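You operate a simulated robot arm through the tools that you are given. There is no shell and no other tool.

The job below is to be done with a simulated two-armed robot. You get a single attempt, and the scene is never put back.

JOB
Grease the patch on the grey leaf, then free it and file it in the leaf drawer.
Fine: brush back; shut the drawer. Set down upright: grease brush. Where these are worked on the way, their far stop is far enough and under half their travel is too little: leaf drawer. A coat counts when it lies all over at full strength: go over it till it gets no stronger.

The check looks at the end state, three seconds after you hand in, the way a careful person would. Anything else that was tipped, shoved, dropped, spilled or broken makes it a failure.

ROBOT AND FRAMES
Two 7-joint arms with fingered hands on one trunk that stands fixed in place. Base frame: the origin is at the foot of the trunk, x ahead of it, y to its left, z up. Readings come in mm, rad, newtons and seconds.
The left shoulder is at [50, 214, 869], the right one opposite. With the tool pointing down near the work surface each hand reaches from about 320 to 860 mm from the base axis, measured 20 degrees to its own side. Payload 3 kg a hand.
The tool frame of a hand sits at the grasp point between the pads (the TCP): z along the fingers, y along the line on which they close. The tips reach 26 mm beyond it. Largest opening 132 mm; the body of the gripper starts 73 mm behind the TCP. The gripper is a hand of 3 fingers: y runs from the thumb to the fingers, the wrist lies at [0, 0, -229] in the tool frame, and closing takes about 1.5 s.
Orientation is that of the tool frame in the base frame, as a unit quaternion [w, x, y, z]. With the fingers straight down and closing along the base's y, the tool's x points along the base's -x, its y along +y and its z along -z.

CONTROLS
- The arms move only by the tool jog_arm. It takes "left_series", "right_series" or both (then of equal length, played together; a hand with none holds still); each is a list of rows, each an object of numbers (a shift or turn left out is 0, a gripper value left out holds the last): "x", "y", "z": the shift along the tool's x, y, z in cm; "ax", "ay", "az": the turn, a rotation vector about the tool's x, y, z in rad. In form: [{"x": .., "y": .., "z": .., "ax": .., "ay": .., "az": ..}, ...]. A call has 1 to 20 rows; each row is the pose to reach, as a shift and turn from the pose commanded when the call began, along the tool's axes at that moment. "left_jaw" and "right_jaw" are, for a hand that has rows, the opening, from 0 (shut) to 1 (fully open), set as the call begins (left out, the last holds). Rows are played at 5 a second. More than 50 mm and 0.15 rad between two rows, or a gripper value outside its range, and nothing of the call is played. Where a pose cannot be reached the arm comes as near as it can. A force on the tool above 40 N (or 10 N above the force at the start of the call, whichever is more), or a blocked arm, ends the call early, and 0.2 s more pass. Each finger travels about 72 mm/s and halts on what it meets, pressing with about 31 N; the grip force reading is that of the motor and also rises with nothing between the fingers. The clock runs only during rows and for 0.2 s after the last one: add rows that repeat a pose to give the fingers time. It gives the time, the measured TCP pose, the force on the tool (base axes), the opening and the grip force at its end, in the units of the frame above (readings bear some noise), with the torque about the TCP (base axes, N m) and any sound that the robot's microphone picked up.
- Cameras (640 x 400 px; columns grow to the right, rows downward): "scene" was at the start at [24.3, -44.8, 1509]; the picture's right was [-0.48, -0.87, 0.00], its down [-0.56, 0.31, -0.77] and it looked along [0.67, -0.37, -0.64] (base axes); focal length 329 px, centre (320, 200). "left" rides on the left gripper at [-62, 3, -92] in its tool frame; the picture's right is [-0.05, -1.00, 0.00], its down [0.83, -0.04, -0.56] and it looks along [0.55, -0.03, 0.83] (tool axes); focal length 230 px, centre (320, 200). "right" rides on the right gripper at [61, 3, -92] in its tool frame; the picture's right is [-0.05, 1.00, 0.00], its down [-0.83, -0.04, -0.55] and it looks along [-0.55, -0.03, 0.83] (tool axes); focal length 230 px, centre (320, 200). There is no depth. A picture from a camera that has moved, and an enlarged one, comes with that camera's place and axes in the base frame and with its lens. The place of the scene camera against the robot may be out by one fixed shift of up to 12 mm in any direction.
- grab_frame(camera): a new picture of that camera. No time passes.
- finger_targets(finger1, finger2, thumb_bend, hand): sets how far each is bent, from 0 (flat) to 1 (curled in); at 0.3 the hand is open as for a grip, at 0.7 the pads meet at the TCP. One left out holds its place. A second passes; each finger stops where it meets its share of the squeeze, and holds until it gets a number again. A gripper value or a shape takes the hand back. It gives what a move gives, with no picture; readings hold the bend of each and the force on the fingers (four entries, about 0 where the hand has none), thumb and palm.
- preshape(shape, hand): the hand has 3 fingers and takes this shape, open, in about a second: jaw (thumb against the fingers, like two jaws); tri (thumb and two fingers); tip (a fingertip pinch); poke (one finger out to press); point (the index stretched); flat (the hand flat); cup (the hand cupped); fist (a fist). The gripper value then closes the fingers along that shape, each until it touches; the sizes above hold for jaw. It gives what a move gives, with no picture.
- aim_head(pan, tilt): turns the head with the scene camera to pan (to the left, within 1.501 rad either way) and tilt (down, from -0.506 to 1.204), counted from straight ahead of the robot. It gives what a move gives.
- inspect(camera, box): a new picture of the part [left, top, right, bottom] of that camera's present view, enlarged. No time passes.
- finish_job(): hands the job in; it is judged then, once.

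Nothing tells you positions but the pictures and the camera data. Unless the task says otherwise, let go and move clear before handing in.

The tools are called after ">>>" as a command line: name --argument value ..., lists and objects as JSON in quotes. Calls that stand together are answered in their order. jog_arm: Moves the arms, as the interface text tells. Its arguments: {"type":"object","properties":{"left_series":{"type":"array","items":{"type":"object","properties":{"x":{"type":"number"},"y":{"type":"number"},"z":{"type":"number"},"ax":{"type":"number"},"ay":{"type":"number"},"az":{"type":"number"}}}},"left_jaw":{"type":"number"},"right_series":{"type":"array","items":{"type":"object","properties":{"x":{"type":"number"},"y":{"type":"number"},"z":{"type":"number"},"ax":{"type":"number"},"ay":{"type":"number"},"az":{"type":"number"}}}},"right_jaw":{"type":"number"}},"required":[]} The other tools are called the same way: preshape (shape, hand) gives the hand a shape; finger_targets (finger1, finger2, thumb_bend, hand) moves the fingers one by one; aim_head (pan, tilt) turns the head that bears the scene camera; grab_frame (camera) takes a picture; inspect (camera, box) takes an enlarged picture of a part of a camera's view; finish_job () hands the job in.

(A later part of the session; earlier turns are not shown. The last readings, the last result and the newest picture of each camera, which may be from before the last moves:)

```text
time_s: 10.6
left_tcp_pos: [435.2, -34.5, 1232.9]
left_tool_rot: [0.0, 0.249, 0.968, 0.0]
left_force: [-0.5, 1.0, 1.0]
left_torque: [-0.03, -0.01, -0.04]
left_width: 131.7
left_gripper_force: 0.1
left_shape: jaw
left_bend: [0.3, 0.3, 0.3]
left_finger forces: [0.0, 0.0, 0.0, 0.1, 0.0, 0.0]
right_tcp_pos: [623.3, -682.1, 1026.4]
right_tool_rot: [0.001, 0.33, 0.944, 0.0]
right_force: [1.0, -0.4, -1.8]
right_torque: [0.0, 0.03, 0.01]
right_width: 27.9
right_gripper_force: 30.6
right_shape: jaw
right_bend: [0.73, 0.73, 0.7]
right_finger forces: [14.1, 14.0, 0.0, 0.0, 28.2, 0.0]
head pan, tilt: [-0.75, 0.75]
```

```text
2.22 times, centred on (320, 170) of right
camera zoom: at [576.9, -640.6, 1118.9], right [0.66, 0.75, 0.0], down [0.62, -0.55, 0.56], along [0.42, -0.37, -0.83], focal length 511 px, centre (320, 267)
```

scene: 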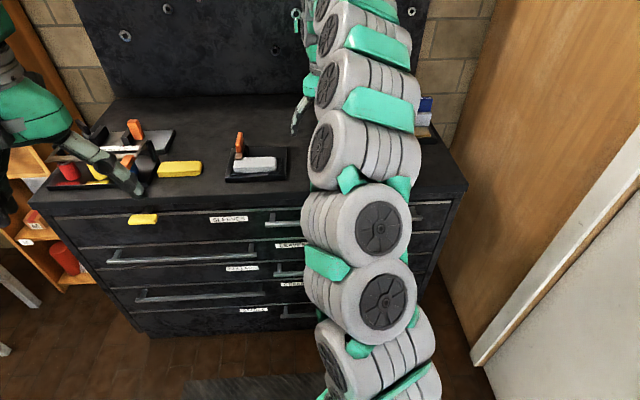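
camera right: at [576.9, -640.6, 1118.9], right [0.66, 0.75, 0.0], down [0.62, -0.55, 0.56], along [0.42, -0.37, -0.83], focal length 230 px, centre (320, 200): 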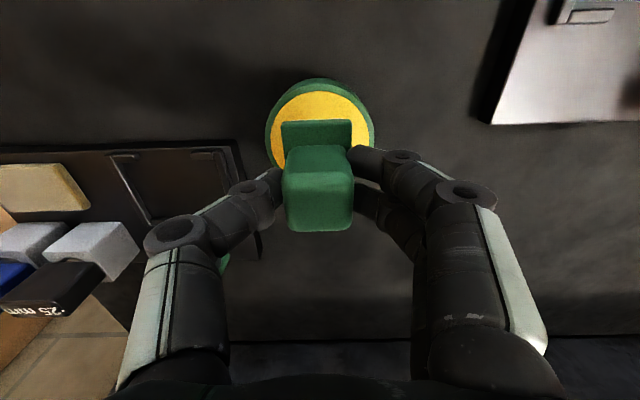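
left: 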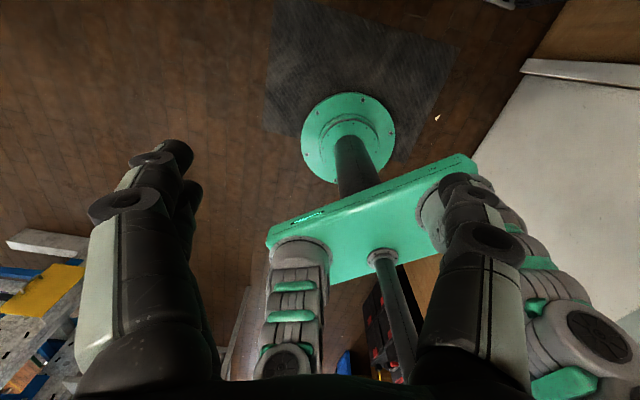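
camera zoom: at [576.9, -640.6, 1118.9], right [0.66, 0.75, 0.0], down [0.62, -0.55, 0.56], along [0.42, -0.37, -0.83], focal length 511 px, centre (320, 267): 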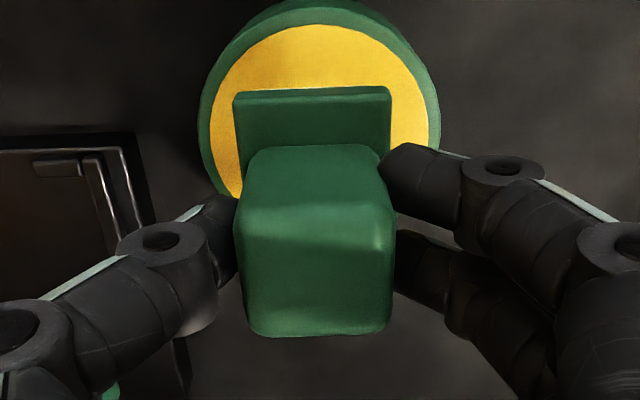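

The brush is over the tin and centred on the yellow grease. I'll lower it slowly until it touches.

>>> jog_arm --right_series '[{"z": 2}, {"z": 3}, {"z": 3.3}, {"z": 3.6}, {"z": 3.8}, {"z": 3.8}]'

>>> inspect --camera "right" --box '[240, 80, 400, 260]'

>>> aim_head --pan -0.75 --tilt 0.75

```text
time_s: 12.0
left_tcp_pos: [434.7, -33.3, 1233.2]
left_tool_rot: [0.0, 0.25, 0.968, 0.0]
left_force: [-0.1, 0.2, -0.9]
left_torque: [-0.02, 0.0, 0.01]
left_width: 131.8
left_gripper_force: 0.0
left_shape: jaw
left_bend: [0.3, 0.3, 0.3]
left_finger forces: [0.0, 0.0, 0.0, 0.1, 0.0, 0.0]
right_tcp_pos: [625.0, -681.2, 990.2]
right_tool_rot: [0.001, 0.329, 0.944, 0.0]
right_force: [0.1, -1.5, 28.6]
right_torque: [-0.04, 0.05, 0.0]
right_width: 29.4
right_gripper_force: 31.5
right_shape: jaw
right_bend: [0.74, 0.74, 0.71]
right_finger forces: [17.6, 17.3, 0.1, 0.0, 36.1, 0.0]
head pan, tilt: [-0.75, 0.75]
```

```text
2.22 times, centred on (320, 170) of right
camera zoom: at [577.6, -639.6, 1082.5], right [0.66, 0.75, 0.0], down [0.62, -0.55, 0.56], along [0.42, -0.37, -0.83], focal length 511 px, centre (320, 267)
```

zoom: 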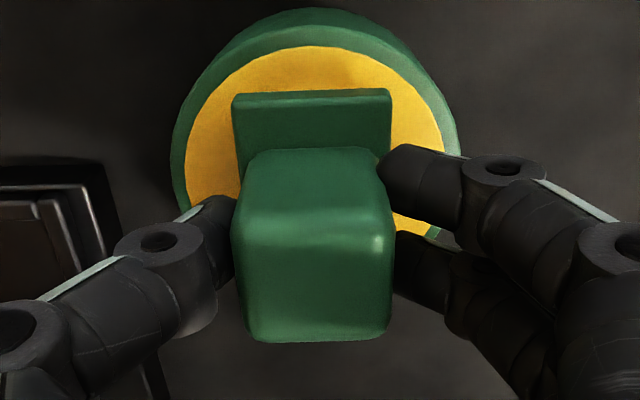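

```text
time_s: 12.6
left_tcp_pos: [434.3, -33.9, 1232.7]
left_tool_rot: [0.001, 0.25, 0.968, -0.001]
left_force: [0.1, 0.4, 0.4]
left_torque: [0.01, -0.01, -0.01]
left_width: 131.9
left_gripper_force: 0.1
left_shape: jaw
left_bend: [0.3, 0.3, 0.3]
left_finger forces: [0.1, 0.0, 0.0, 0.0, 0.0, 0.1]
right_tcp_pos: [623.7, -681.2, 988.8]
right_tool_rot: [0.001, 0.329, 0.944, 0.0]
right_force: [0.9, -2.7, 34.6]
right_torque: [-0.04, -0.02, 0.0]
right_width: 30.2
right_gripper_force: 31.2
right_shape: jaw
right_bend: [0.74, 0.74, 0.71]
right_finger forces: [18.2, 18.0, 0.0, 0.0, 37.3, 0.0]
head pan, tilt: [-0.75, 0.75]
```

Contact with the grease at TCP z≈989 with ~30 N; I'll ease off slightly, wiggle gently to load, and lift.

>>> jog_arm --right_series '[{"z": -0.2}, {"z": -0.2, "y": 0.4}, {"z": -0.2, "y": -0.4}, {"z": -0.2}, {"z": -0.2}]'

>>> jog_arm --right_series '[{"z": -1.5}, {"z": -3.5}, {"z": -3.8}, {"z": -3.8}]'

>>> inspect --camera "right" --box '[240, 80, 400, 260]'

>>> grab_frame --camera "scene"

```text
time_s: 13.8
left_tcp_pos: [435.0, -34.0, 1233.1]
left_tool_rot: [0.0, 0.249, 0.968, 0.0]
left_force: [0.1, 0.0, 0.3]
left_torque: [0.04, 0.05, -0.03]
left_width: 132.1
left_gripper_force: 0.1
left_shape: jaw
left_bend: [0.3, 0.3, 0.3]
left_finger forces: [0.0, 0.1, 0.0, 0.0, 0.0, 0.0]
right_tcp_pos: [624.0, -680.7, 990.3]
right_tool_rot: [0.0, 0.329, 0.944, 0.0]
right_force: [1.2, 3.8, 18.3]
right_torque: [0.11, -0.03, 0.01]
right_width: 30.2
right_gripper_force: 31.1
right_shape: jaw
right_bend: [0.74, 0.74, 0.71]
right_finger forces: [17.3, 17.5, 0.1, 0.1, 31.4, 0.0]
head pan, tilt: [-0.75, 0.75]
```

```text
time_s: 14.8
left_tcp_pos: [435.8, -34.0, 1233.7]
left_tool_rot: [0.0, 0.25, 0.968, -0.001]
left_force: [0.2, -0.7, -0.5]
left_torque: [-0.03, -0.01, 0.02]
left_width: 131.8
left_gripper_force: 0.1
left_shape: jaw
left_bend: [0.3, 0.3, 0.3]
left_finger forces: [0.0, 0.1, 0.1, 0.0, 0.0, 0.1]
right_tcp_pos: [624.2, -681.2, 1030.3]
right_tool_rot: [0.0, 0.329, 0.944, 0.0]
right_force: [0.1, -0.1, -1.1]
right_torque: [0.01, -0.02, 0.01]
right_width: 30.0
right_gripper_force: 31.2
right_shape: jaw
right_bend: [0.74, 0.74, 0.71]
right_finger forces: [14.6, 14.7, 0.0, 0.0, 29.2, 0.0]
head pan, tilt: [-0.75, 0.75]
```

```text
2.22 times, centred on (320, 170) of right
camera zoom: at [578.4, -640.1, 1122.4], right [0.66, 0.75, 0.0], down [0.62, -0.55, 0.56], along [0.42, -0.37, -0.83], focal length 511 px, centre (320, 267)
```

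zoom: 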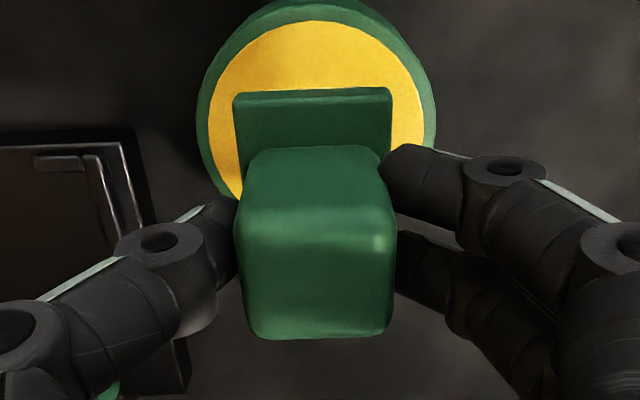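

```text
taken
```

scene: 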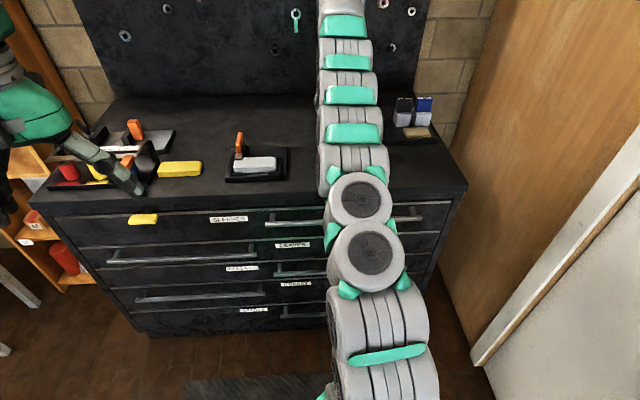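

The brush is loaded (assumed). The leaf's top spans about 105×49 mm centred at (691,-431) at z≈940, with the clamp tongue over its far-right corner; I'll carry the brush above the left part of the leaf and check.

>>> jog_arm --right_series '[{"x": 1.7, "y": 3.4}, {"x": 3.4, "y": 6.8}, {"x": 5.2, "y": 10.2}, {"x": 6.9, "y": 13.6, "az": 0.02}, {"x": 8.6, "y": 17, "az": 0.035}, {"x": 10.31, "y": 20.31, "az": 0.035}, {"x": 10.31, "y": 20.31, "az": 0.035}]'

>>> grab_frame --camera "right"

>>> grab_frame --camera "scene"

>>> inspect --camera "scene" --box '[200, 110, 300, 195]'

```text
time_s: 16.4
left_tcp_pos: [435.0, -35.8, 1232.8]
left_tool_rot: [0.0, 0.25, 0.968, 0.0]
left_force: [0.4, -0.1, -0.8]
left_torque: [-0.01, -0.02, -0.01]
left_width: 131.9
left_gripper_force: 0.1
left_shape: jaw
left_bend: [0.3, 0.3, 0.3]
left_finger forces: [0.0, 0.1, 0.0, 0.0, 0.0, 0.1]
right_tcp_pos: [670.7, -457.3, 1028.9]
right_tool_rot: [-0.001, 0.347, 0.938, 0.0]
right_force: [0.1, 0.1, -0.8]
right_torque: [0.02, -0.04, 0.03]
right_width: 29.8
right_gripper_force: 31.1
right_shape: jaw
right_bend: [0.74, 0.74, 0.71]
right_finger forces: [14.7, 14.6, 0.1, 0.0, 29.3, 0.0]
head pan, tilt: [-0.75, 0.75]
```

```text
taken
camera right: at [625.3, -414.6, 1121.0], right [0.69, 0.73, 0.0], down [0.6, -0.57, 0.55], along [0.4, -0.38, -0.83], focal length 230 px, centre (320, 200)
```

right: 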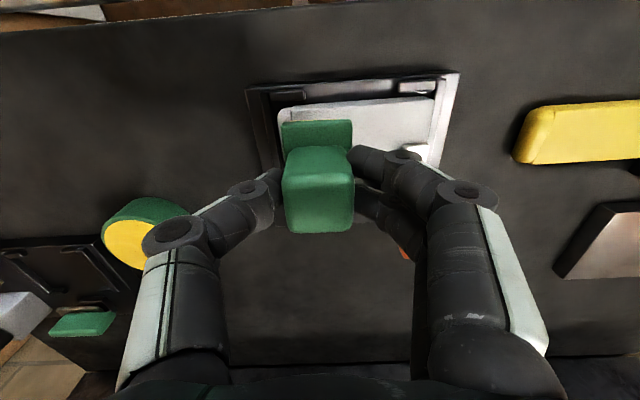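

```text
taken
```

scene: 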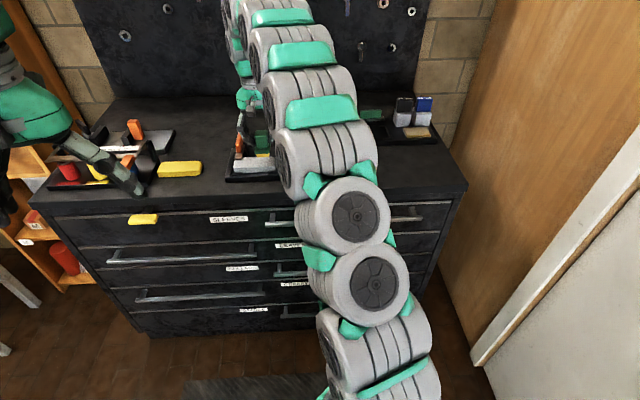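

```text
4.71 times, centred on (250, 152) of scene
camera zoom: at [10.5, -60.1, 1504.4], right [-0.68, -0.73, 0.0], down [-0.5, 0.47, -0.73], along [0.53, -0.5, -0.68], focal length 1547 px, centre (649, 424)
```

zoom: 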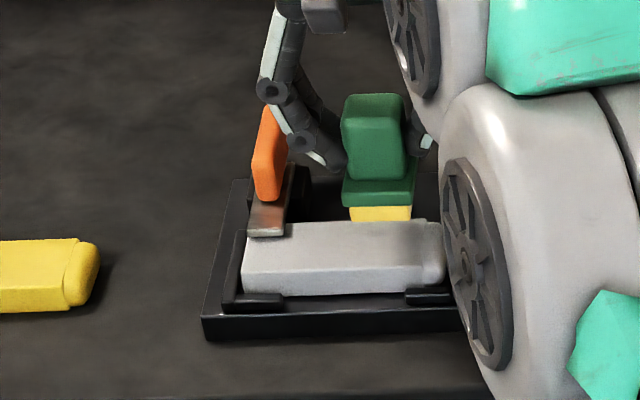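

The bristles are now yellow with grease. I'll lower the brush onto the leaf until light contact.

>>> jog_arm --right_series '[{"z": 1.6}, {"z": 3.0}, {"z": 3.3}, {"z": 3.5}, {"z": 3.6}, {"z": 3.6}]'

>>> inspect --camera "scene" --box '[200, 110, 300, 195]'

>>> inspect --camera "right" --box '[240, 60, 460, 260]'

```text
time_s: 17.8
left_tcp_pos: [433.9, -35.4, 1232.2]
left_tool_rot: [0.0, 0.249, 0.968, 0.0]
left_force: [1.4, 0.2, -0.2]
left_torque: [-0.01, -0.02, 0.02]
left_width: 131.7
left_gripper_force: 0.0
left_shape: jaw
left_bend: [0.3, 0.3, 0.3]
left_finger forces: [0.0, 0.0, 0.0, 0.0, 0.1, 0.0]
right_tcp_pos: [670.0, -456.9, 994.4]
right_tool_rot: [0.001, 0.346, 0.938, 0.001]
right_force: [-2.4, 2.1, 22.6]
right_torque: [0.05, 0.0, 0.03]
right_width: 30.7
right_gripper_force: 31.0
right_shape: jaw
right_bend: [0.74, 0.74, 0.71]
right_finger forces: [16.5, 16.4, 0.0, 0.1, 32.7, 0.0]
head pan, tilt: [-0.75, 0.75]
```

```text
4.71 times, centred on (250, 152) of scene
camera zoom: at [10.2, -59.9, 1504.4], right [-0.68, -0.73, 0.0], down [-0.5, 0.47, -0.73], along [0.54, -0.5, -0.68], focal length 1547 px, centre (649, 424)
```

zoom: 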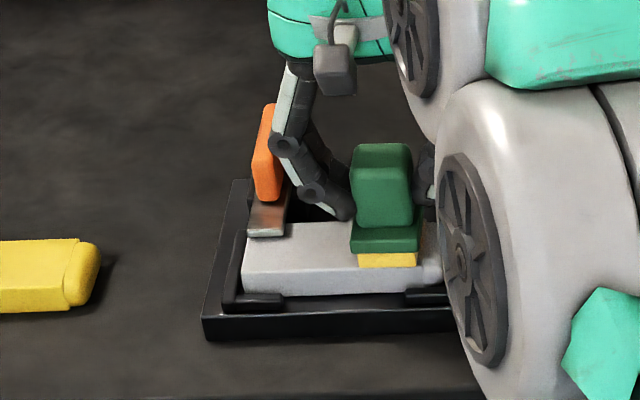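

```text
2.00 times, centred on (350, 160) of right
camera zoom: at [625.0, -414.9, 1086.5], right [0.69, 0.73, 0.0], down [0.6, -0.57, 0.56], along [0.4, -0.38, -0.83], focal length 460 px, centre (260, 280)
```

zoom: 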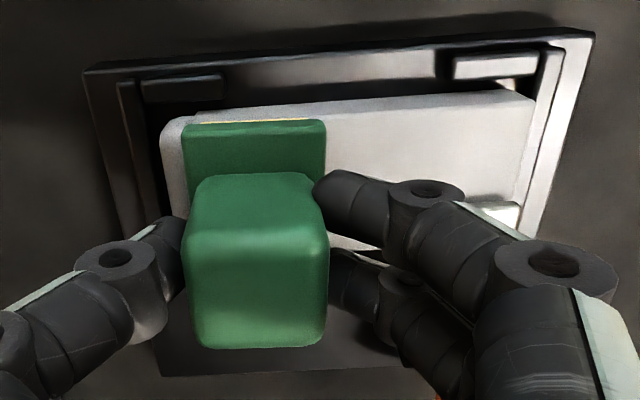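

Contact on the leaf with ~22 N. I'll ease a hair and stroke the brush along the leaf to the right and back, short of the clamp.

>>> jog_arm --right_series '[{"z": -0.1}, {"y": 0.8, "z": -0.1}, {"y": 1.6, "z": -0.1}, {"y": 2.4, "z": -0.1}, {"y": 3.2, "z": -0.1}, {"y": 3.6, "z": -0.1}, {"y": 2.8, "z": -0.1}, {"y": 2.0, "z": -0.1}, {"y": 1.2, "z": -0.1}, {"y": 0.4, "z": -0.1}, {"y": 0, "z": -0.1}]'

>>> inspect --camera "right" --box '[240, 60, 460, 260]'

>>> inspect --camera "scene" --box '[200, 110, 300, 195]'

```text
time_s: 20.2
left_tcp_pos: [435.0, -34.8, 1232.7]
left_tool_rot: [0.0, 0.249, 0.969, 0.0]
left_force: [0.1, -0.2, -0.1]
left_torque: [-0.02, -0.01, 0.04]
left_width: 131.6
left_gripper_force: 0.1
left_shape: jaw
left_bend: [0.3, 0.3, 0.3]
left_finger forces: [0.0, 0.1, 0.0, 0.0, 0.0, 0.0]
right_tcp_pos: [670.8, -456.3, 993.8]
right_tool_rot: [0.001, 0.345, 0.939, 0.001]
right_force: [5.5, 8.1, 17.5]
right_torque: [0.26, -0.21, 0.07]
right_width: 30.1
right_gripper_force: 30.9
right_shape: jaw
right_bend: [0.74, 0.74, 0.71]
right_finger forces: [19.3, 19.1, 0.0, 0.0, 28.3, 0.0]
head pan, tilt: [-0.75, 0.75]
```

```text
2.00 times, centred on (350, 160) of right
camera zoom: at [625.4, -414.0, 1086.6], right [0.69, 0.73, 0.0], down [0.6, -0.57, 0.55], along [0.4, -0.38, -0.83], focal length 460 px, centre (260, 280)
```

zoom: 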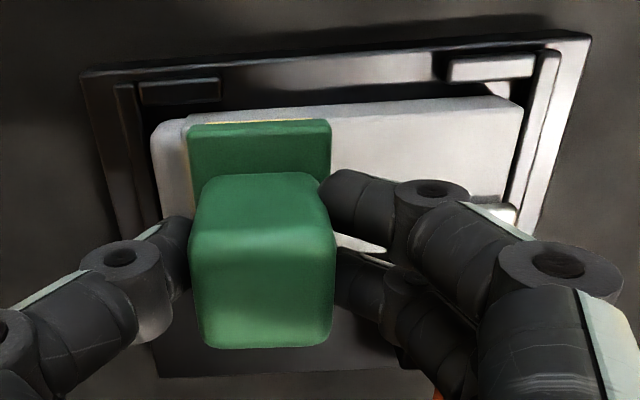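

```text
4.71 times, centred on (250, 152) of scene
camera zoom: at [10.4, -59.8, 1504.4], right [-0.68, -0.73, 0.0], down [-0.5, 0.46, -0.73], along [0.54, -0.5, -0.68], focal length 1547 px, centre (649, 424)
```

zoom: 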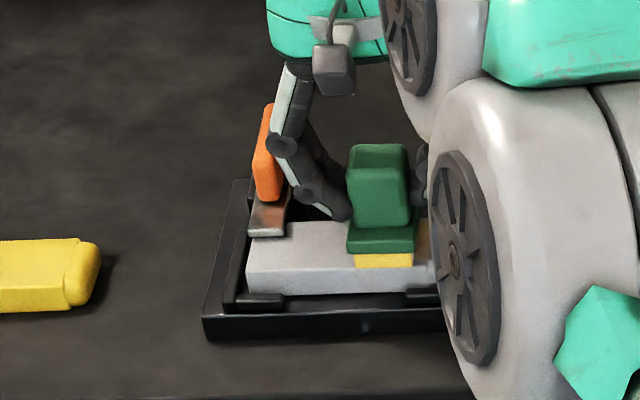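

A yellow strip shows beside the brush on the leaf. I'll lift the brush clear and look at the coat.

>>> jog_arm --right_series '[{"z": -2}, {"z": -5}, {"z": -7, "y": -2}, {"z": -7, "y": -6}, {"z": -7, "y": -10}, {"z": -7, "y": -13}, {"z": -7, "y": -13}]'

>>> grab_frame --camera "right"

>>> inspect --camera "right" --box '[340, 40, 620, 220]'

>>> inspect --camera "scene" --box '[200, 110, 300, 195]'

```text
time_s: 21.8
left_tcp_pos: [435.1, -34.0, 1233.6]
left_tool_rot: [0.0, 0.25, 0.968, 0.0]
left_force: [0.0, -0.2, -0.6]
left_torque: [0.03, -0.02, 0.0]
left_width: 131.6
left_gripper_force: 0.0
left_shape: jaw
left_bend: [0.3, 0.3, 0.3]
left_finger forces: [0.0, 0.1, 0.0, 0.1, 0.0, 0.0]
right_tcp_pos: [587.0, -558.0, 1063.6]
right_tool_rot: [0.0, 0.346, 0.938, 0.0]
right_force: [-0.2, -0.6, -1.5]
right_torque: [-0.02, 0.01, 0.0]
right_width: 29.1
right_gripper_force: 31.3
right_shape: jaw
right_bend: [0.73, 0.74, 0.71]
right_finger forces: [15.2, 15.0, 0.0, 0.0, 30.3, 0.1]
head pan, tilt: [-0.75, 0.75]
```

```text
taken
camera right: at [542.4, -514.6, 1156.5], right [0.69, 0.73, 0.0], down [0.6, -0.57, 0.56], along [0.4, -0.38, -0.83], focal length 230 px, centre (320, 200)
```

right: 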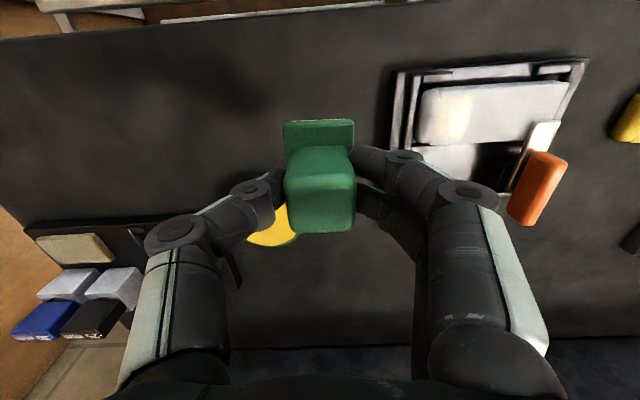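

```text
2.22 times, centred on (480, 130) of right
camera zoom: at [542.4, -514.6, 1156.5], right [0.69, 0.73, 0.0], down [0.6, -0.57, 0.56], along [0.4, -0.38, -0.83], focal length 511 px, centre (-36, 356)
```

zoom: 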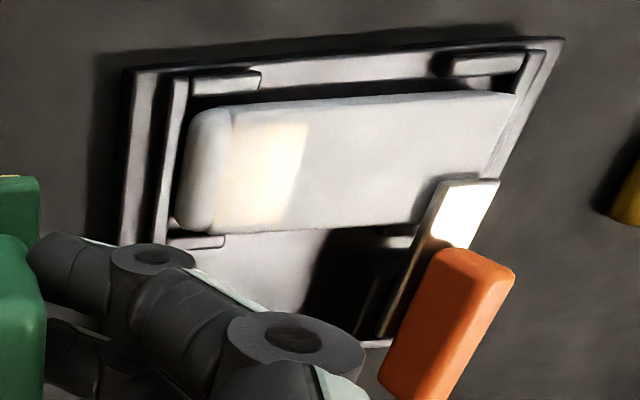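

```text
4.71 times, centred on (250, 152) of scene
camera zoom: at [10.5, -60.1, 1504.4], right [-0.68, -0.73, 0.0], down [-0.5, 0.47, -0.73], along [0.53, -0.5, -0.68], focal length 1547 px, centre (649, 424)
```

zoom: 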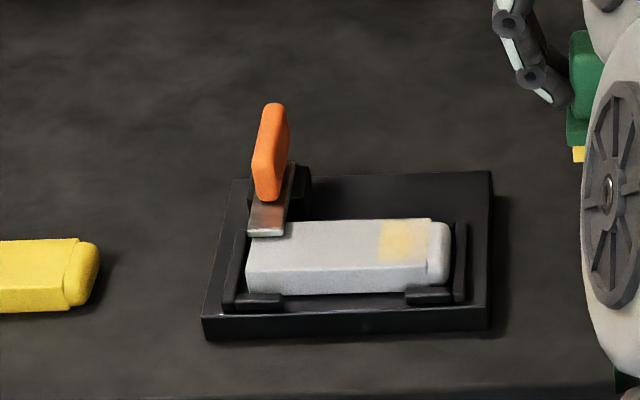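

A faint yellow coat shows at the knuckle end of the leaf, clearly still weak. I'll zoom hard to learn the patch's borders.

>>> inspect --camera "right" --box '[415, 80, 495, 150]'

>>> inspect --camera "scene" --box '[250, 150, 300, 180]'

```text
5.71 times, centred on (455, 115) of right
camera zoom: at [542.4, -514.6, 1156.5], right [0.69, 0.73, 0.0], down [0.6, -0.57, 0.56], along [0.4, -0.38, -0.83], focal length 1315 px, centre (-451, 686)
```

zoom: 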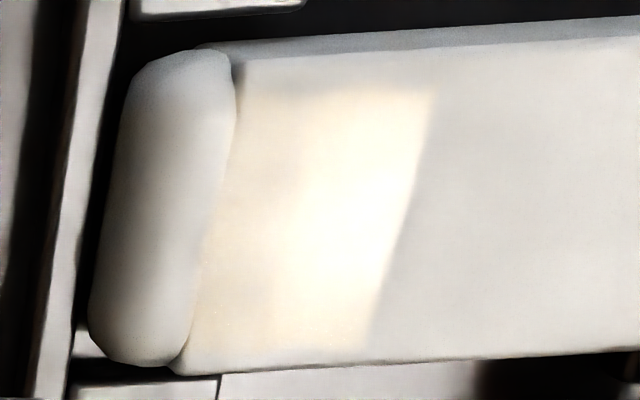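

```text
12.80 times, centred on (275, 165) of scene
camera zoom: at [10.5, -60.1, 1504.4], right [-0.68, -0.73, 0.0], down [-0.5, 0.47, -0.73], along [0.53, -0.5, -0.68], focal length 4208 px, centre (896, 648)
```

zoom: 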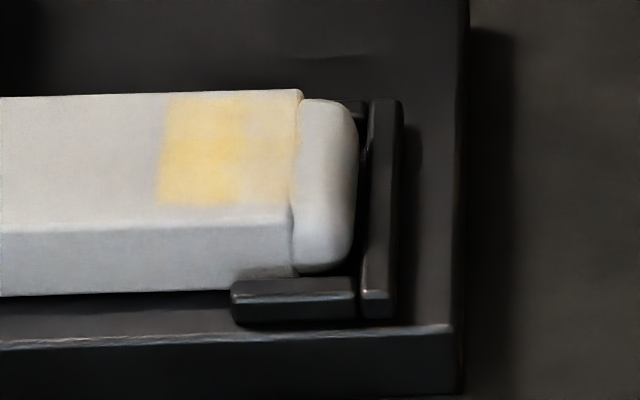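

The patch is the ~30×41 mm area next to the knuckle (about t 57–88 mm along the leaf), only partly coated so far. I'll go back and scrub over that area repeatedly.

>>> jog_arm --right_series '[{"y": 4}, {"y": 8}, {"y": 12.1, "x": -0.2}, {"y": 12.1, "x": -0.2, "z": 3.5}, {"y": 12.1, "x": -0.2, "z": 6.2}, {"y": 12.1, "x": -0.2, "z": 6.8}, {"y": 12.1, "x": -0.2, "z": 7.0}, {"y": 12.6, "x": -0.2, "z": 7.0}, {"y": 13.2, "x": -0.2, "z": 7.0}, {"y": 12.7, "x": -0.2, "z": 7.0}, {"y": 12.1, "x": -0.2, "z": 7.0}, {"y": 11.5, "x": -0.2, "z": 7.0}, {"y": 11.1, "x": -0.2, "z": 7.0}, {"y": 11.6, "x": -0.2, "z": 7.0}, {"y": 12.2, "x": -0.2, "z": 7.0}, {"y": 12.8, "x": -0.2, "z": 7.0}, {"y": 13.2, "x": -0.2, "z": 7.0}, {"y": 12.6, "x": -0.2, "z": 7.0}, {"y": 12.1, "x": -0.2, "z": 7.0}]'

>>> inspect --camera "scene" --box '[200, 110, 300, 195]'

>>> inspect --camera "right" --box '[240, 60, 460, 260]'

```text
time_s: 25.8
left_tcp_pos: [435.6, -34.3, 1232.5]
left_tool_rot: [0.0, 0.25, 0.968, 0.0]
left_force: [-0.3, -0.5, 0.3]
left_torque: [0.0, 0.02, 0.01]
left_width: 131.7
left_gripper_force: 0.0
left_shape: jaw
left_bend: [0.3, 0.3, 0.3]
left_finger forces: [0.0, 0.1, 0.0, 0.0, 0.0, 0.0]
right_tcp_pos: [667.3, -464.2, 993.4]
right_tool_rot: [0.001, 0.345, 0.939, 0.0]
right_force: [3.5, 7.2, 23.1]
right_torque: [0.22, -0.16, 0.0]
right_width: 30.3
right_gripper_force: 31.3
right_shape: jaw
right_bend: [0.74, 0.74, 0.71]
right_finger forces: [18.8, 18.8, 0.0, 0.0, 30.2, 0.1]
head pan, tilt: [-0.75, 0.75]
```

```text
4.71 times, centred on (250, 152) of scene
camera zoom: at [10.3, -59.8, 1504.4], right [-0.68, -0.73, 0.0], down [-0.5, 0.46, -0.73], along [0.54, -0.5, -0.68], focal length 1547 px, centre (649, 424)
```

zoom: 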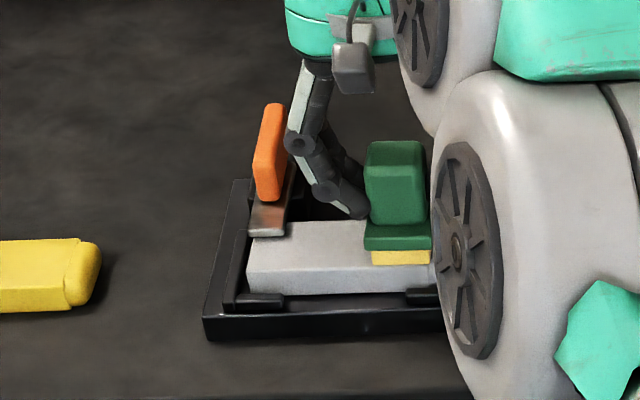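

```text
2.00 times, centred on (350, 160) of right
camera zoom: at [621.3, -422.6, 1085.9], right [0.69, 0.73, 0.0], down [0.6, -0.57, 0.56], along [0.4, -0.38, -0.83], focal length 460 px, centre (260, 280)
```

zoom: 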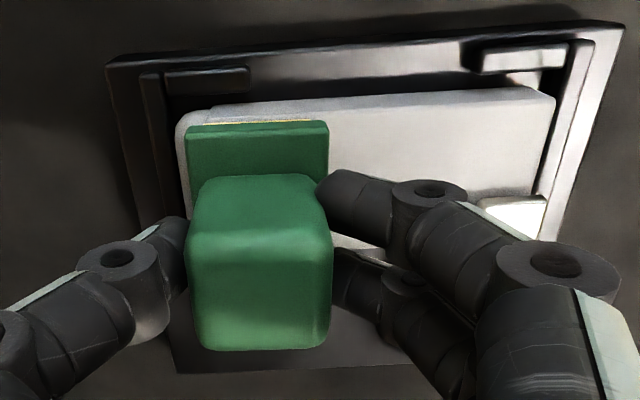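

Scrubbing works with ~23 N contact. I'll add more strokes, with small front/back shifts to reach the edges of the patch.

>>> jog_arm --right_series '[{"x": 0.3}, {"x": 0.3, "y": 0.6}, {"x": 0.3, "y": 1.1}, {"x": 0.3, "y": 0.5}, {"x": 0.3, "y": -0.1}, {"x": 0.3, "y": -0.7}, {"x": 0.3, "y": -1.1}, {"x": 0.0, "y": -1.1}, {"x": -0.3, "y": -1.0}, {"x": -0.3, "y": -0.4}, {"x": -0.3, "y": 0.2}, {"x": -0.3, "y": 0.8}, {"x": -0.3, "y": 1.1}, {"x": 0.0, "y": 1.0}, {"x": 0.0, "y": 0.4}, {"x": 0.0, "y": -0.2}, {"x": 0.0, "y": -0.8}, {"x": 0.0, "y": -0.4}, {"x": 0, "y": 0}]'

>>> jog_arm --right_series '[{"z": -2}, {"z": -5}, {"z": -7, "y": -2}, {"z": -7, "y": -6}, {"z": -7, "y": -10}, {"z": -7, "y": -12.1}, {"z": -7, "y": -12.1}]'

>>> inspect --camera "right" --box '[415, 80, 495, 150]'

>>> inspect --camera "scene" --box '[250, 150, 300, 180]'

```text
time_s: 29.8
left_tcp_pos: [434.8, -35.1, 1232.6]
left_tool_rot: [0.0, 0.25, 0.968, 0.0]
left_force: [-0.2, 1.1, 0.5]
left_torque: [0.02, -0.02, 0.03]
left_width: 131.8
left_gripper_force: 0.0
left_shape: jaw
left_bend: [0.3, 0.3, 0.3]
left_finger forces: [0.1, 0.0, 0.0, 0.0, 0.0, 0.1]
right_tcp_pos: [667.5, -466.1, 993.0]
right_tool_rot: [0.0, 0.346, 0.938, 0.0]
right_force: [-1.6, -3.7, 11.5]
right_torque: [-0.02, 0.01, 0.01]
right_width: 30.3
right_gripper_force: 31.0
right_shape: jaw
right_bend: [0.74, 0.74, 0.71]
right_finger forces: [15.1, 15.0, 0.0, 0.0, 34.3, 0.0]
head pan, tilt: [-0.75, 0.75]
```

```text
time_s: 31.4
left_tcp_pos: [435.6, -34.2, 1232.3]
left_tool_rot: [0.0, 0.248, 0.969, 0.0]
left_force: [-0.3, 0.8, 0.2]
left_torque: [-0.02, -0.01, -0.03]
left_width: 131.9
left_gripper_force: 0.0
left_shape: jaw
left_bend: [0.3, 0.3, 0.3]
left_finger forces: [0.1, 0.0, 0.0, 0.0, 0.0, 0.0]
right_tcp_pos: [588.8, -558.7, 1064.4]
right_tool_rot: [0.0, 0.345, 0.939, 0.0]
right_force: [-0.1, 0.4, -1.0]
right_torque: [-0.02, -0.01, 0.01]
right_width: 30.0
right_gripper_force: 31.0
right_shape: jaw
right_bend: [0.74, 0.74, 0.71]
right_finger forces: [14.8, 14.6, 0.0, 0.1, 29.6, 0.0]
head pan, tilt: [-0.75, 0.75]
```

```text
5.71 times, centred on (455, 115) of right
camera zoom: at [542.5, -516.5, 1156.7], right [0.69, 0.73, 0.0], down [0.6, -0.57, 0.55], along [0.4, -0.38, -0.83], focal length 1315 px, centre (-451, 686)
```

zoom: 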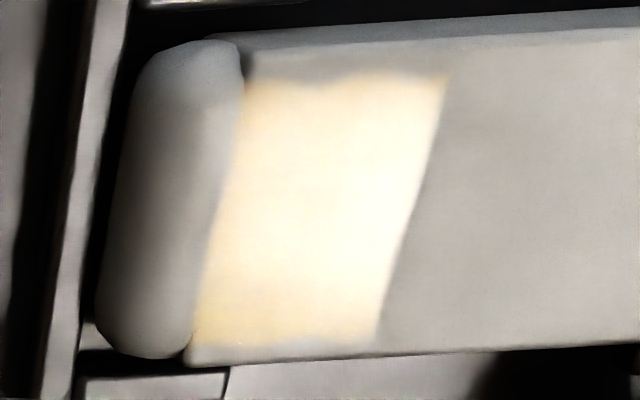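

```text
12.80 times, centred on (275, 165) of scene
camera zoom: at [10.5, -60.1, 1504.4], right [-0.68, -0.73, 0.0], down [-0.5, 0.47, -0.73], along [0.53, -0.5, -0.68], focal length 4208 px, centre (896, 648)
```

zoom: 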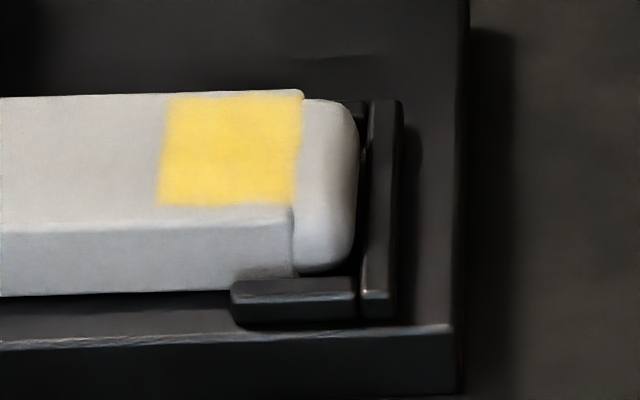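

The coat is now much stronger and even. I'll reload the brush at the tin and go over it again to see if it gets any stronger.

>>> jog_arm --right_series '[{"x": -3.6, "y": -2.3}, {"x": -7.2, "y": -4.6}, {"x": -10.74, "y": -6.89}, {"x": -10.74, "y": -6.89, "z": 4}, {"x": -10.74, "y": -6.89, "z": 6.6}, {"x": -10.74, "y": -6.89, "z": 7.0}, {"x": -10.74, "y": -6.89, "z": 7.2}, {"x": -10.74, "y": -6.5, "z": 7.2}, {"x": -10.74, "y": -7.1, "z": 7.2}, {"x": -10.74, "y": -6.89, "z": 7.2}]'

>>> jog_arm --right_series '[{"z": -3}, {"z": -6}, {"z": -7.2}, {"z": -7.2, "x": 3.6, "y": 2.3}, {"z": -7.2, "x": 7.2, "y": 4.6}, {"z": -7.2, "x": 10.74, "y": 6.89}, {"z": -7.2, "x": 10.74, "y": 10.9}, {"z": -7.2, "x": 10.74, "y": 14.9}, {"z": -7.2, "x": 10.74, "y": 18.8}]'

>>> inspect --camera "scene" --box '[200, 110, 300, 195]'

```text
time_s: 33.6
left_tcp_pos: [435.1, -35.0, 1232.2]
left_tool_rot: [0.001, 0.249, 0.968, -0.001]
left_force: [0.2, -0.6, -0.5]
left_torque: [0.02, 0.05, 0.0]
left_width: 131.9
left_gripper_force: 0.1
left_shape: jaw
left_bend: [0.3, 0.3, 0.3]
left_finger forces: [0.1, 0.1, 0.1, 0.1, 0.0, 0.0]
right_tcp_pos: [623.0, -680.6, 991.2]
right_tool_rot: [0.001, 0.346, 0.938, 0.0]
right_force: [0.7, 0.6, -1.4]
right_torque: [0.02, -0.01, -0.02]
right_width: 29.8
right_gripper_force: 30.6
right_shape: jaw
right_bend: [0.73, 0.73, 0.71]
right_finger forces: [14.9, 14.8, 0.0, 0.0, 29.8, 0.1]
right hand out of reach, approached as far as the arm can: row 3
head pan, tilt: [-0.75, 0.75]
```

```text
time_s: 35.6
left_tcp_pos: [435.1, -33.9, 1233.3]
left_tool_rot: [0.0, 0.25, 0.968, 0.0]
left_force: [0.1, -0.8, -0.9]
left_torque: [0.02, -0.01, 0.01]
left_width: 132.1
left_gripper_force: 0.0
left_shape: jaw
left_bend: [0.3, 0.3, 0.3]
left_finger forces: [0.0, 0.0, 0.1, 0.0, 0.0, 0.0]
right_tcp_pos: [667.5, -468.3, 1063.8]
right_tool_rot: [0.0, 0.346, 0.938, 0.0]
right_force: [-0.4, -0.7, -1.4]
right_torque: [0.03, -0.02, -0.01]
right_width: 29.9
right_gripper_force: 31.3
right_shape: jaw
right_bend: [0.73, 0.73, 0.71]
right_finger forces: [15.0, 14.8, 0.1, 0.0, 29.7, 0.0]
right hand out of reach, approached as far as the arm can: row 2, 3
head pan, tilt: [-0.75, 0.75]
```

```text
4.71 times, centred on (250, 152) of scene
camera zoom: at [10.5, -60.2, 1504.4], right [-0.68, -0.73, 0.0], down [-0.5, 0.47, -0.73], along [0.53, -0.5, -0.68], focal length 1547 px, centre (649, 424)
```

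zoom: 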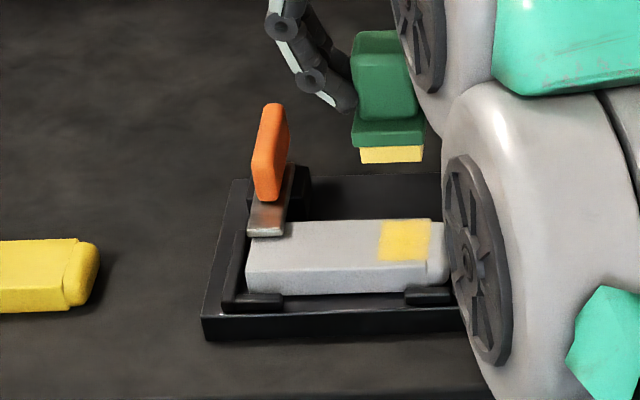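

The last dip didn't make contact (force ~0) and the bristles are paler, so the brush wasn't reloaded. I'll return to the tin and dip deeper, travelling lower to stay within reach.

>>> jog_arm --right_series '[{"y": -4, "z": 1}, {"y": -8, "z": 2}, {"y": -11.9, "z": 3}, {"x": -3.6, "y": -14.2, "z": 3.4}, {"x": -7.2, "y": -16.5, "z": 3.4}, {"x": -10.74, "y": -18.8, "z": 3.4}, {"x": -10.74, "y": -18.8, "z": 6.4}, {"x": -10.74, "y": -18.8, "z": 7.0}, {"x": -10.74, "y": -18.8, "z": 7.3}, {"x": -10.74, "y": -18.8, "z": 7.5}, {"x": -10.74, "y": -18.8, "z": 7.5}]'

```text
time_s: 38.0
left_tcp_pos: [436.0, -35.6, 1233.4]
left_tool_rot: [0.0, 0.25, 0.968, 0.0]
left_force: [-0.7, 0.2, -0.6]
left_torque: [0.02, -0.03, 0.01]
left_width: 131.6
left_gripper_force: 0.0
left_shape: jaw
left_bend: [0.3, 0.3, 0.3]
left_finger forces: [0.0, 0.0, 0.0, 0.0, 0.0, 0.0]
right_tcp_pos: [623.3, -679.8, 990.2]
right_tool_rot: [0.0, 0.347, 0.938, -0.001]
right_force: [-1.2, -1.0, 11.8]
right_torque: [0.08, -0.04, 0.0]
right_width: 30.4
right_gripper_force: 31.7
right_shape: jaw
right_bend: [0.74, 0.74, 0.71]
right_finger forces: [15.2, 15.2, 0.0, 0.0, 31.7, 0.1]
head pan, tilt: [-0.75, 0.75]
```

Contact at ~12 N on the grease. I'll wiggle to load, lift and return over the patch.

>>> jog_arm --right_series '[{"y": 0.4, "z": 0.1}, {"y": -0.2, "z": 0.1}, {"y": 0.0, "z": 0.1}, {"z": -2}, {"z": -4.1}, {"z": -4.1, "x": 3.6, "y": 2.3}, {"z": -4.1, "x": 7.2, "y": 4.6}, {"z": -4.5, "x": 10.74, "y": 6.89}, {"z": -4.5, "x": 10.74, "y": 10.9}, {"z": -4.5, "x": 10.74, "y": 14.9}, {"z": -4.5, "x": 10.74, "y": 18.8}, {"z": -4.5, "x": 10.74, "y": 18.8}]'

>>> inspect --camera "scene" --box '[200, 110, 300, 195]'

```text
time_s: 40.6
left_tcp_pos: [434.2, -35.1, 1232.0]
left_tool_rot: [0.0, 0.249, 0.968, 0.0]
left_force: [0.3, -0.8, 0.4]
left_torque: [0.01, 0.0, 0.0]
left_width: 132.2
left_gripper_force: 0.1
left_shape: jaw
left_bend: [0.3, 0.3, 0.3]
left_finger forces: [0.0, 0.0, 0.0, 0.0, 0.0, 0.1]
right_tcp_pos: [665.0, -465.8, 1032.4]
right_tool_rot: [0.0, 0.346, 0.938, 0.0]
right_force: [0.3, 0.5, -1.0]
right_torque: [0.01, -0.02, 0.03]
right_width: 29.4
right_gripper_force: 30.9
right_shape: jaw
right_bend: [0.74, 0.73, 0.71]
right_finger forces: [14.8, 15.0, 0.0, 0.0, 29.7, 0.1]
head pan, tilt: [-0.75, 0.75]
```

```text
4.71 times, centred on (250, 152) of scene
camera zoom: at [10.5, -60.1, 1504.4], right [-0.68, -0.73, 0.0], down [-0.5, 0.47, -0.73], along [0.53, -0.5, -0.68], focal length 1547 px, centre (649, 424)
```

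zoom: 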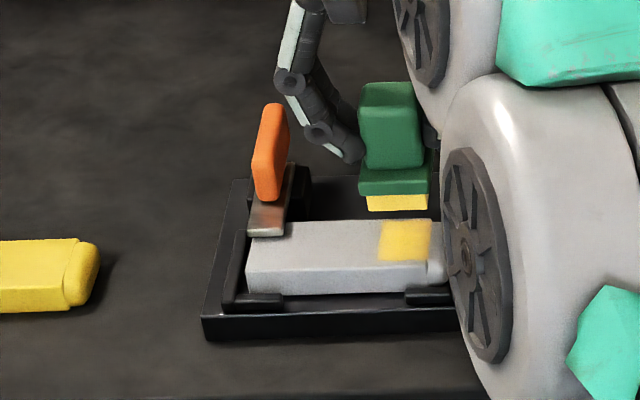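

The bristles are freshly loaded. Lowering onto the patch and scrubbing again.

>>> jog_arm --right_series '[{"z": 2.5, "y": 0.2}, {"z": 3.7, "y": 0.2}, {"z": 4.0, "y": 0.2}, {"z": 4.2, "y": 0.2}, {"z": 4.2, "y": 0.8}, {"z": 4.2, "y": 1.3}, {"z": 4.2, "y": 0.7}, {"z": 4.2, "y": 0.1}, {"z": 4.2, "y": -0.5}, {"z": 4.2, "y": -0.9, "x": 0.3}, {"z": 4.2, "y": -0.3, "x": 0.3}, {"z": 4.2, "y": 0.3, "x": 0.3}, {"z": 4.2, "y": 0.9, "x": 0.3}, {"z": 4.2, "y": 1.3, "x": -0.3}, {"z": 4.2, "y": 0.7, "x": -0.3}, {"z": 4.2, "y": 0.1, "x": -0.3}, {"z": 4.2, "y": -0.5, "x": -0.3}, {"z": 4.2, "y": -0.9, "x": 0}, {"z": 4.2, "y": -0.3}, {"z": 4.2, "y": 0.2}]'

>>> jog_arm --right_series '[{"y": 0.5}, {"y": 1.0}, {"y": 0.5}, {"y": 0}, {"y": -0.5}, {"y": -1.0}, {"y": -0.5}, {"y": 0}, {"y": 0.5, "x": 0.3}, {"y": 1.0, "x": 0.3}, {"y": 0.5, "x": 0.3}, {"y": 0, "x": -0.3}, {"y": -0.5, "x": -0.3}, {"y": -1.0, "x": -0.3}, {"y": -0.5}, {"y": 0}]'

>>> jog_arm --right_series '[{"z": -2}, {"z": -4}, {"z": -4, "y": -4}, {"z": -4, "y": -8}, {"z": -4, "y": -12}, {"z": -4, "y": -12}]'

>>> inspect --camera "scene" --box '[250, 150, 300, 180]'

>>> grab_frame --camera "right"

>>> inspect --camera "right" --box '[400, 60, 520, 150]'

```text
time_s: 44.8
left_tcp_pos: [435.4, -34.3, 1231.9]
left_tool_rot: [0.0, 0.25, 0.968, 0.0]
left_force: [-0.9, 0.6, -0.8]
left_torque: [0.01, 0.03, 0.05]
left_width: 132.0
left_gripper_force: 0.0
left_shape: jaw
left_bend: [0.3, 0.3, 0.3]
left_finger forces: [0.0, 0.1, 0.0, 0.0, 0.1, 0.0]
right_tcp_pos: [664.8, -466.5, 992.6]
right_tool_rot: [0.0, 0.346, 0.938, 0.0]
right_force: [-2.6, -5.4, 21.3]
right_torque: [-0.1, 0.1, 0.03]
right_width: 30.5
right_gripper_force: 30.2
right_shape: jaw
right_bend: [0.74, 0.74, 0.71]
right_finger forces: [15.1, 15.4, 0.0, 0.1, 36.8, 0.0]
head pan, tilt: [-0.75, 0.75]
```

```text
time_s: 48.2
left_tcp_pos: [434.7, -34.1, 1233.0]
left_tool_rot: [0.0, 0.25, 0.968, 0.0]
left_force: [0.8, 0.5, 0.1]
left_torque: [0.0, -0.04, -0.02]
left_width: 132.1
left_gripper_force: 0.0
left_shape: jaw
left_bend: [0.3, 0.3, 0.3]
left_finger forces: [0.0, 0.1, 0.1, 0.0, 0.0, 0.1]
right_tcp_pos: [664.5, -467.2, 992.7]
right_tool_rot: [0.0, 0.346, 0.938, 0.0]
right_force: [-1.8, -2.7, 10.4]
right_torque: [-0.06, 0.06, 0.03]
right_width: 30.3
right_gripper_force: 31.1
right_shape: jaw
right_bend: [0.74, 0.74, 0.71]
right_finger forces: [14.9, 14.8, 0.0, 0.0, 34.0, 0.0]
head pan, tilt: [-0.75, 0.75]
```

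```text
time_s: 49.6
left_tcp_pos: [434.5, -34.3, 1232.1]
left_tool_rot: [0.0, 0.249, 0.969, 0.0]
left_force: [-1.0, 0.5, 0.3]
left_torque: [0.03, 0.03, -0.04]
left_width: 131.7
left_gripper_force: 0.0
left_shape: jaw
left_bend: [0.3, 0.3, 0.3]
left_finger forces: [0.0, 0.0, 0.1, 0.1, 0.0, 0.0]
right_tcp_pos: [586.2, -556.6, 1031.7]
right_tool_rot: [0.0, 0.345, 0.939, 0.0]
right_force: [0.6, 0.0, -1.3]
right_torque: [0.01, 0.01, 0.01]
right_width: 30.2
right_gripper_force: 31.4
right_shape: jaw
right_bend: [0.74, 0.74, 0.71]
right_finger forces: [14.7, 14.7, 0.0, 0.1, 29.4, 0.0]
head pan, tilt: [-0.75, 0.75]
```

```text
12.80 times, centred on (275, 165) of scene
camera zoom: at [10.5, -60.1, 1504.4], right [-0.68, -0.73, 0.0], down [-0.5, 0.47, -0.73], along [0.53, -0.5, -0.68], focal length 4208 px, centre (896, 648)
```

zoom: 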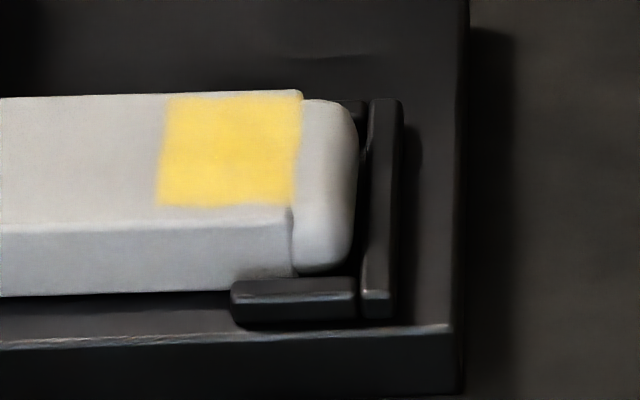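

```text
taken
camera right: at [541.6, -514.1, 1123.7], right [0.69, 0.73, 0.0], down [0.6, -0.57, 0.55], along [0.4, -0.38, -0.83], focal length 230 px, centre (320, 200)
```

right: 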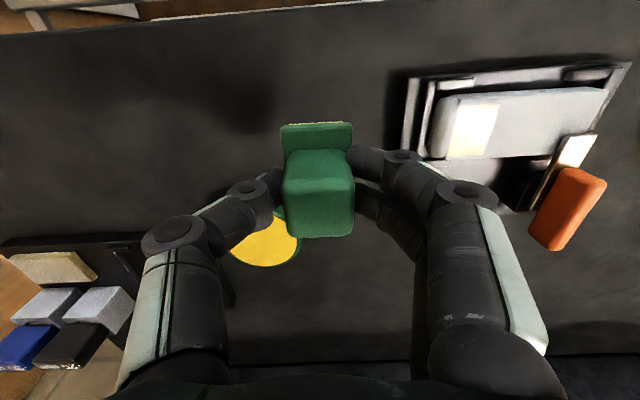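

```text
4.44 times, centred on (460, 105) of right
camera zoom: at [541.6, -514.1, 1123.7], right [0.69, 0.73, 0.0], down [0.6, -0.57, 0.55], along [0.4, -0.38, -0.83], focal length 1022 px, centre (-302, 622)
```

zoom: 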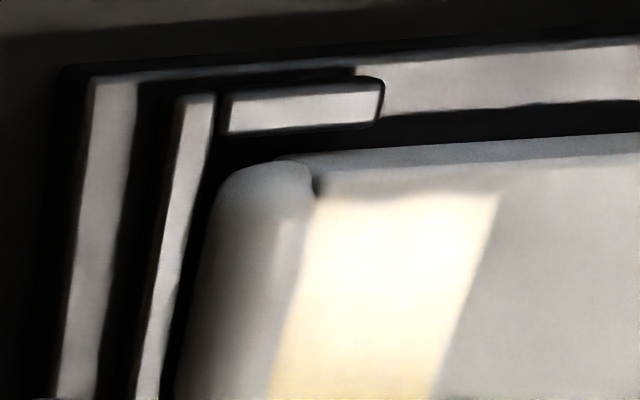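

The coat is fuller and even. I'll reload once more and do another pass, paying attention to the edges, to confirm it stops getting stronger.

>>> jog_arm --right_series '[{"x": -3.6, "y": -2.3}, {"x": -7.2, "y": -4.6}, {"x": -10.74, "y": -7.0}, {"x": -10.74, "y": -7.0, "z": 3.3}, {"x": -10.74, "y": -7.0, "z": 4.0}, {"x": -10.74, "y": -7.0, "z": 4.4}, {"x": -10.74, "y": -6.6, "z": 4.5}, {"x": -10.74, "y": -7.2, "z": 4.5}, {"x": -10.74, "y": -7.0, "z": 4.5}, {"x": -10.74, "y": -7.0, "z": 4.5}]'

>>> jog_arm --right_series '[{"z": -2}, {"z": -4.5}, {"z": -4.5, "x": 3.6, "y": 2.3}, {"z": -4.5, "x": 7.2, "y": 4.6}, {"z": -4.5, "x": 10.74, "y": 7.0}, {"z": -4.5, "x": 10.74, "y": 11}, {"z": -4.5, "x": 10.74, "y": 15}, {"z": -4.5, "x": 10.74, "y": 19}, {"z": -4.5, "x": 10.74, "y": 19}]'

>>> inspect --camera "scene" --box '[200, 110, 300, 195]'

```text
time_s: 51.8
left_tcp_pos: [435.4, -34.7, 1232.8]
left_tool_rot: [0.0, 0.25, 0.968, 0.0]
left_force: [-0.1, 0.6, -0.1]
left_torque: [0.0, -0.03, -0.01]
left_width: 131.6
left_gripper_force: 0.1
left_shape: jaw
left_bend: [0.3, 0.3, 0.3]
left_finger forces: [0.1, 0.1, 0.0, 0.0, 0.0, 0.0]
right_tcp_pos: [625.1, -679.3, 986.0]
right_tool_rot: [0.001, 0.345, 0.939, 0.0]
right_force: [0.6, 4.7, 26.0]
right_torque: [0.15, -0.08, -0.02]
right_width: 29.9
right_gripper_force: 30.9
right_shape: jaw
right_bend: [0.74, 0.74, 0.71]
right_finger forces: [18.3, 18.4, 0.0, 0.1, 32.4, 0.0]
head pan, tilt: [-0.75, 0.75]
```

```text
time_s: 53.8
left_tcp_pos: [433.9, -34.5, 1232.3]
left_tool_rot: [0.0, 0.249, 0.968, 0.0]
left_force: [0.3, -0.1, 0.1]
left_torque: [0.0, -0.03, -0.01]
left_width: 132.3
left_gripper_force: 0.1
left_shape: jaw
left_bend: [0.3, 0.3, 0.3]
left_finger forces: [0.0, 0.0, 0.0, 0.1, 0.0, 0.0]
right_tcp_pos: [667.6, -467.7, 1030.1]
right_tool_rot: [-0.001, 0.346, 0.938, 0.001]
right_force: [-0.5, 0.5, -0.1]
right_torque: [0.01, -0.02, -0.03]
right_width: 29.7
right_gripper_force: 30.6
right_shape: jaw
right_bend: [0.74, 0.73, 0.71]
right_finger forces: [14.8, 14.8, 0.1, 0.0, 29.8, 0.0]
head pan, tilt: [-0.75, 0.75]
```

```text
4.71 times, centred on (250, 152) of scene
camera zoom: at [10.5, -60.1, 1504.4], right [-0.68, -0.73, 0.0], down [-0.5, 0.47, -0.73], along [0.53, -0.5, -0.68], focal length 1547 px, centre (649, 424)
```

zoom: 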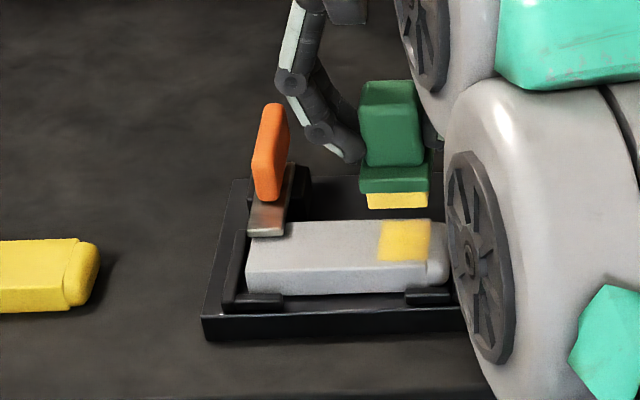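

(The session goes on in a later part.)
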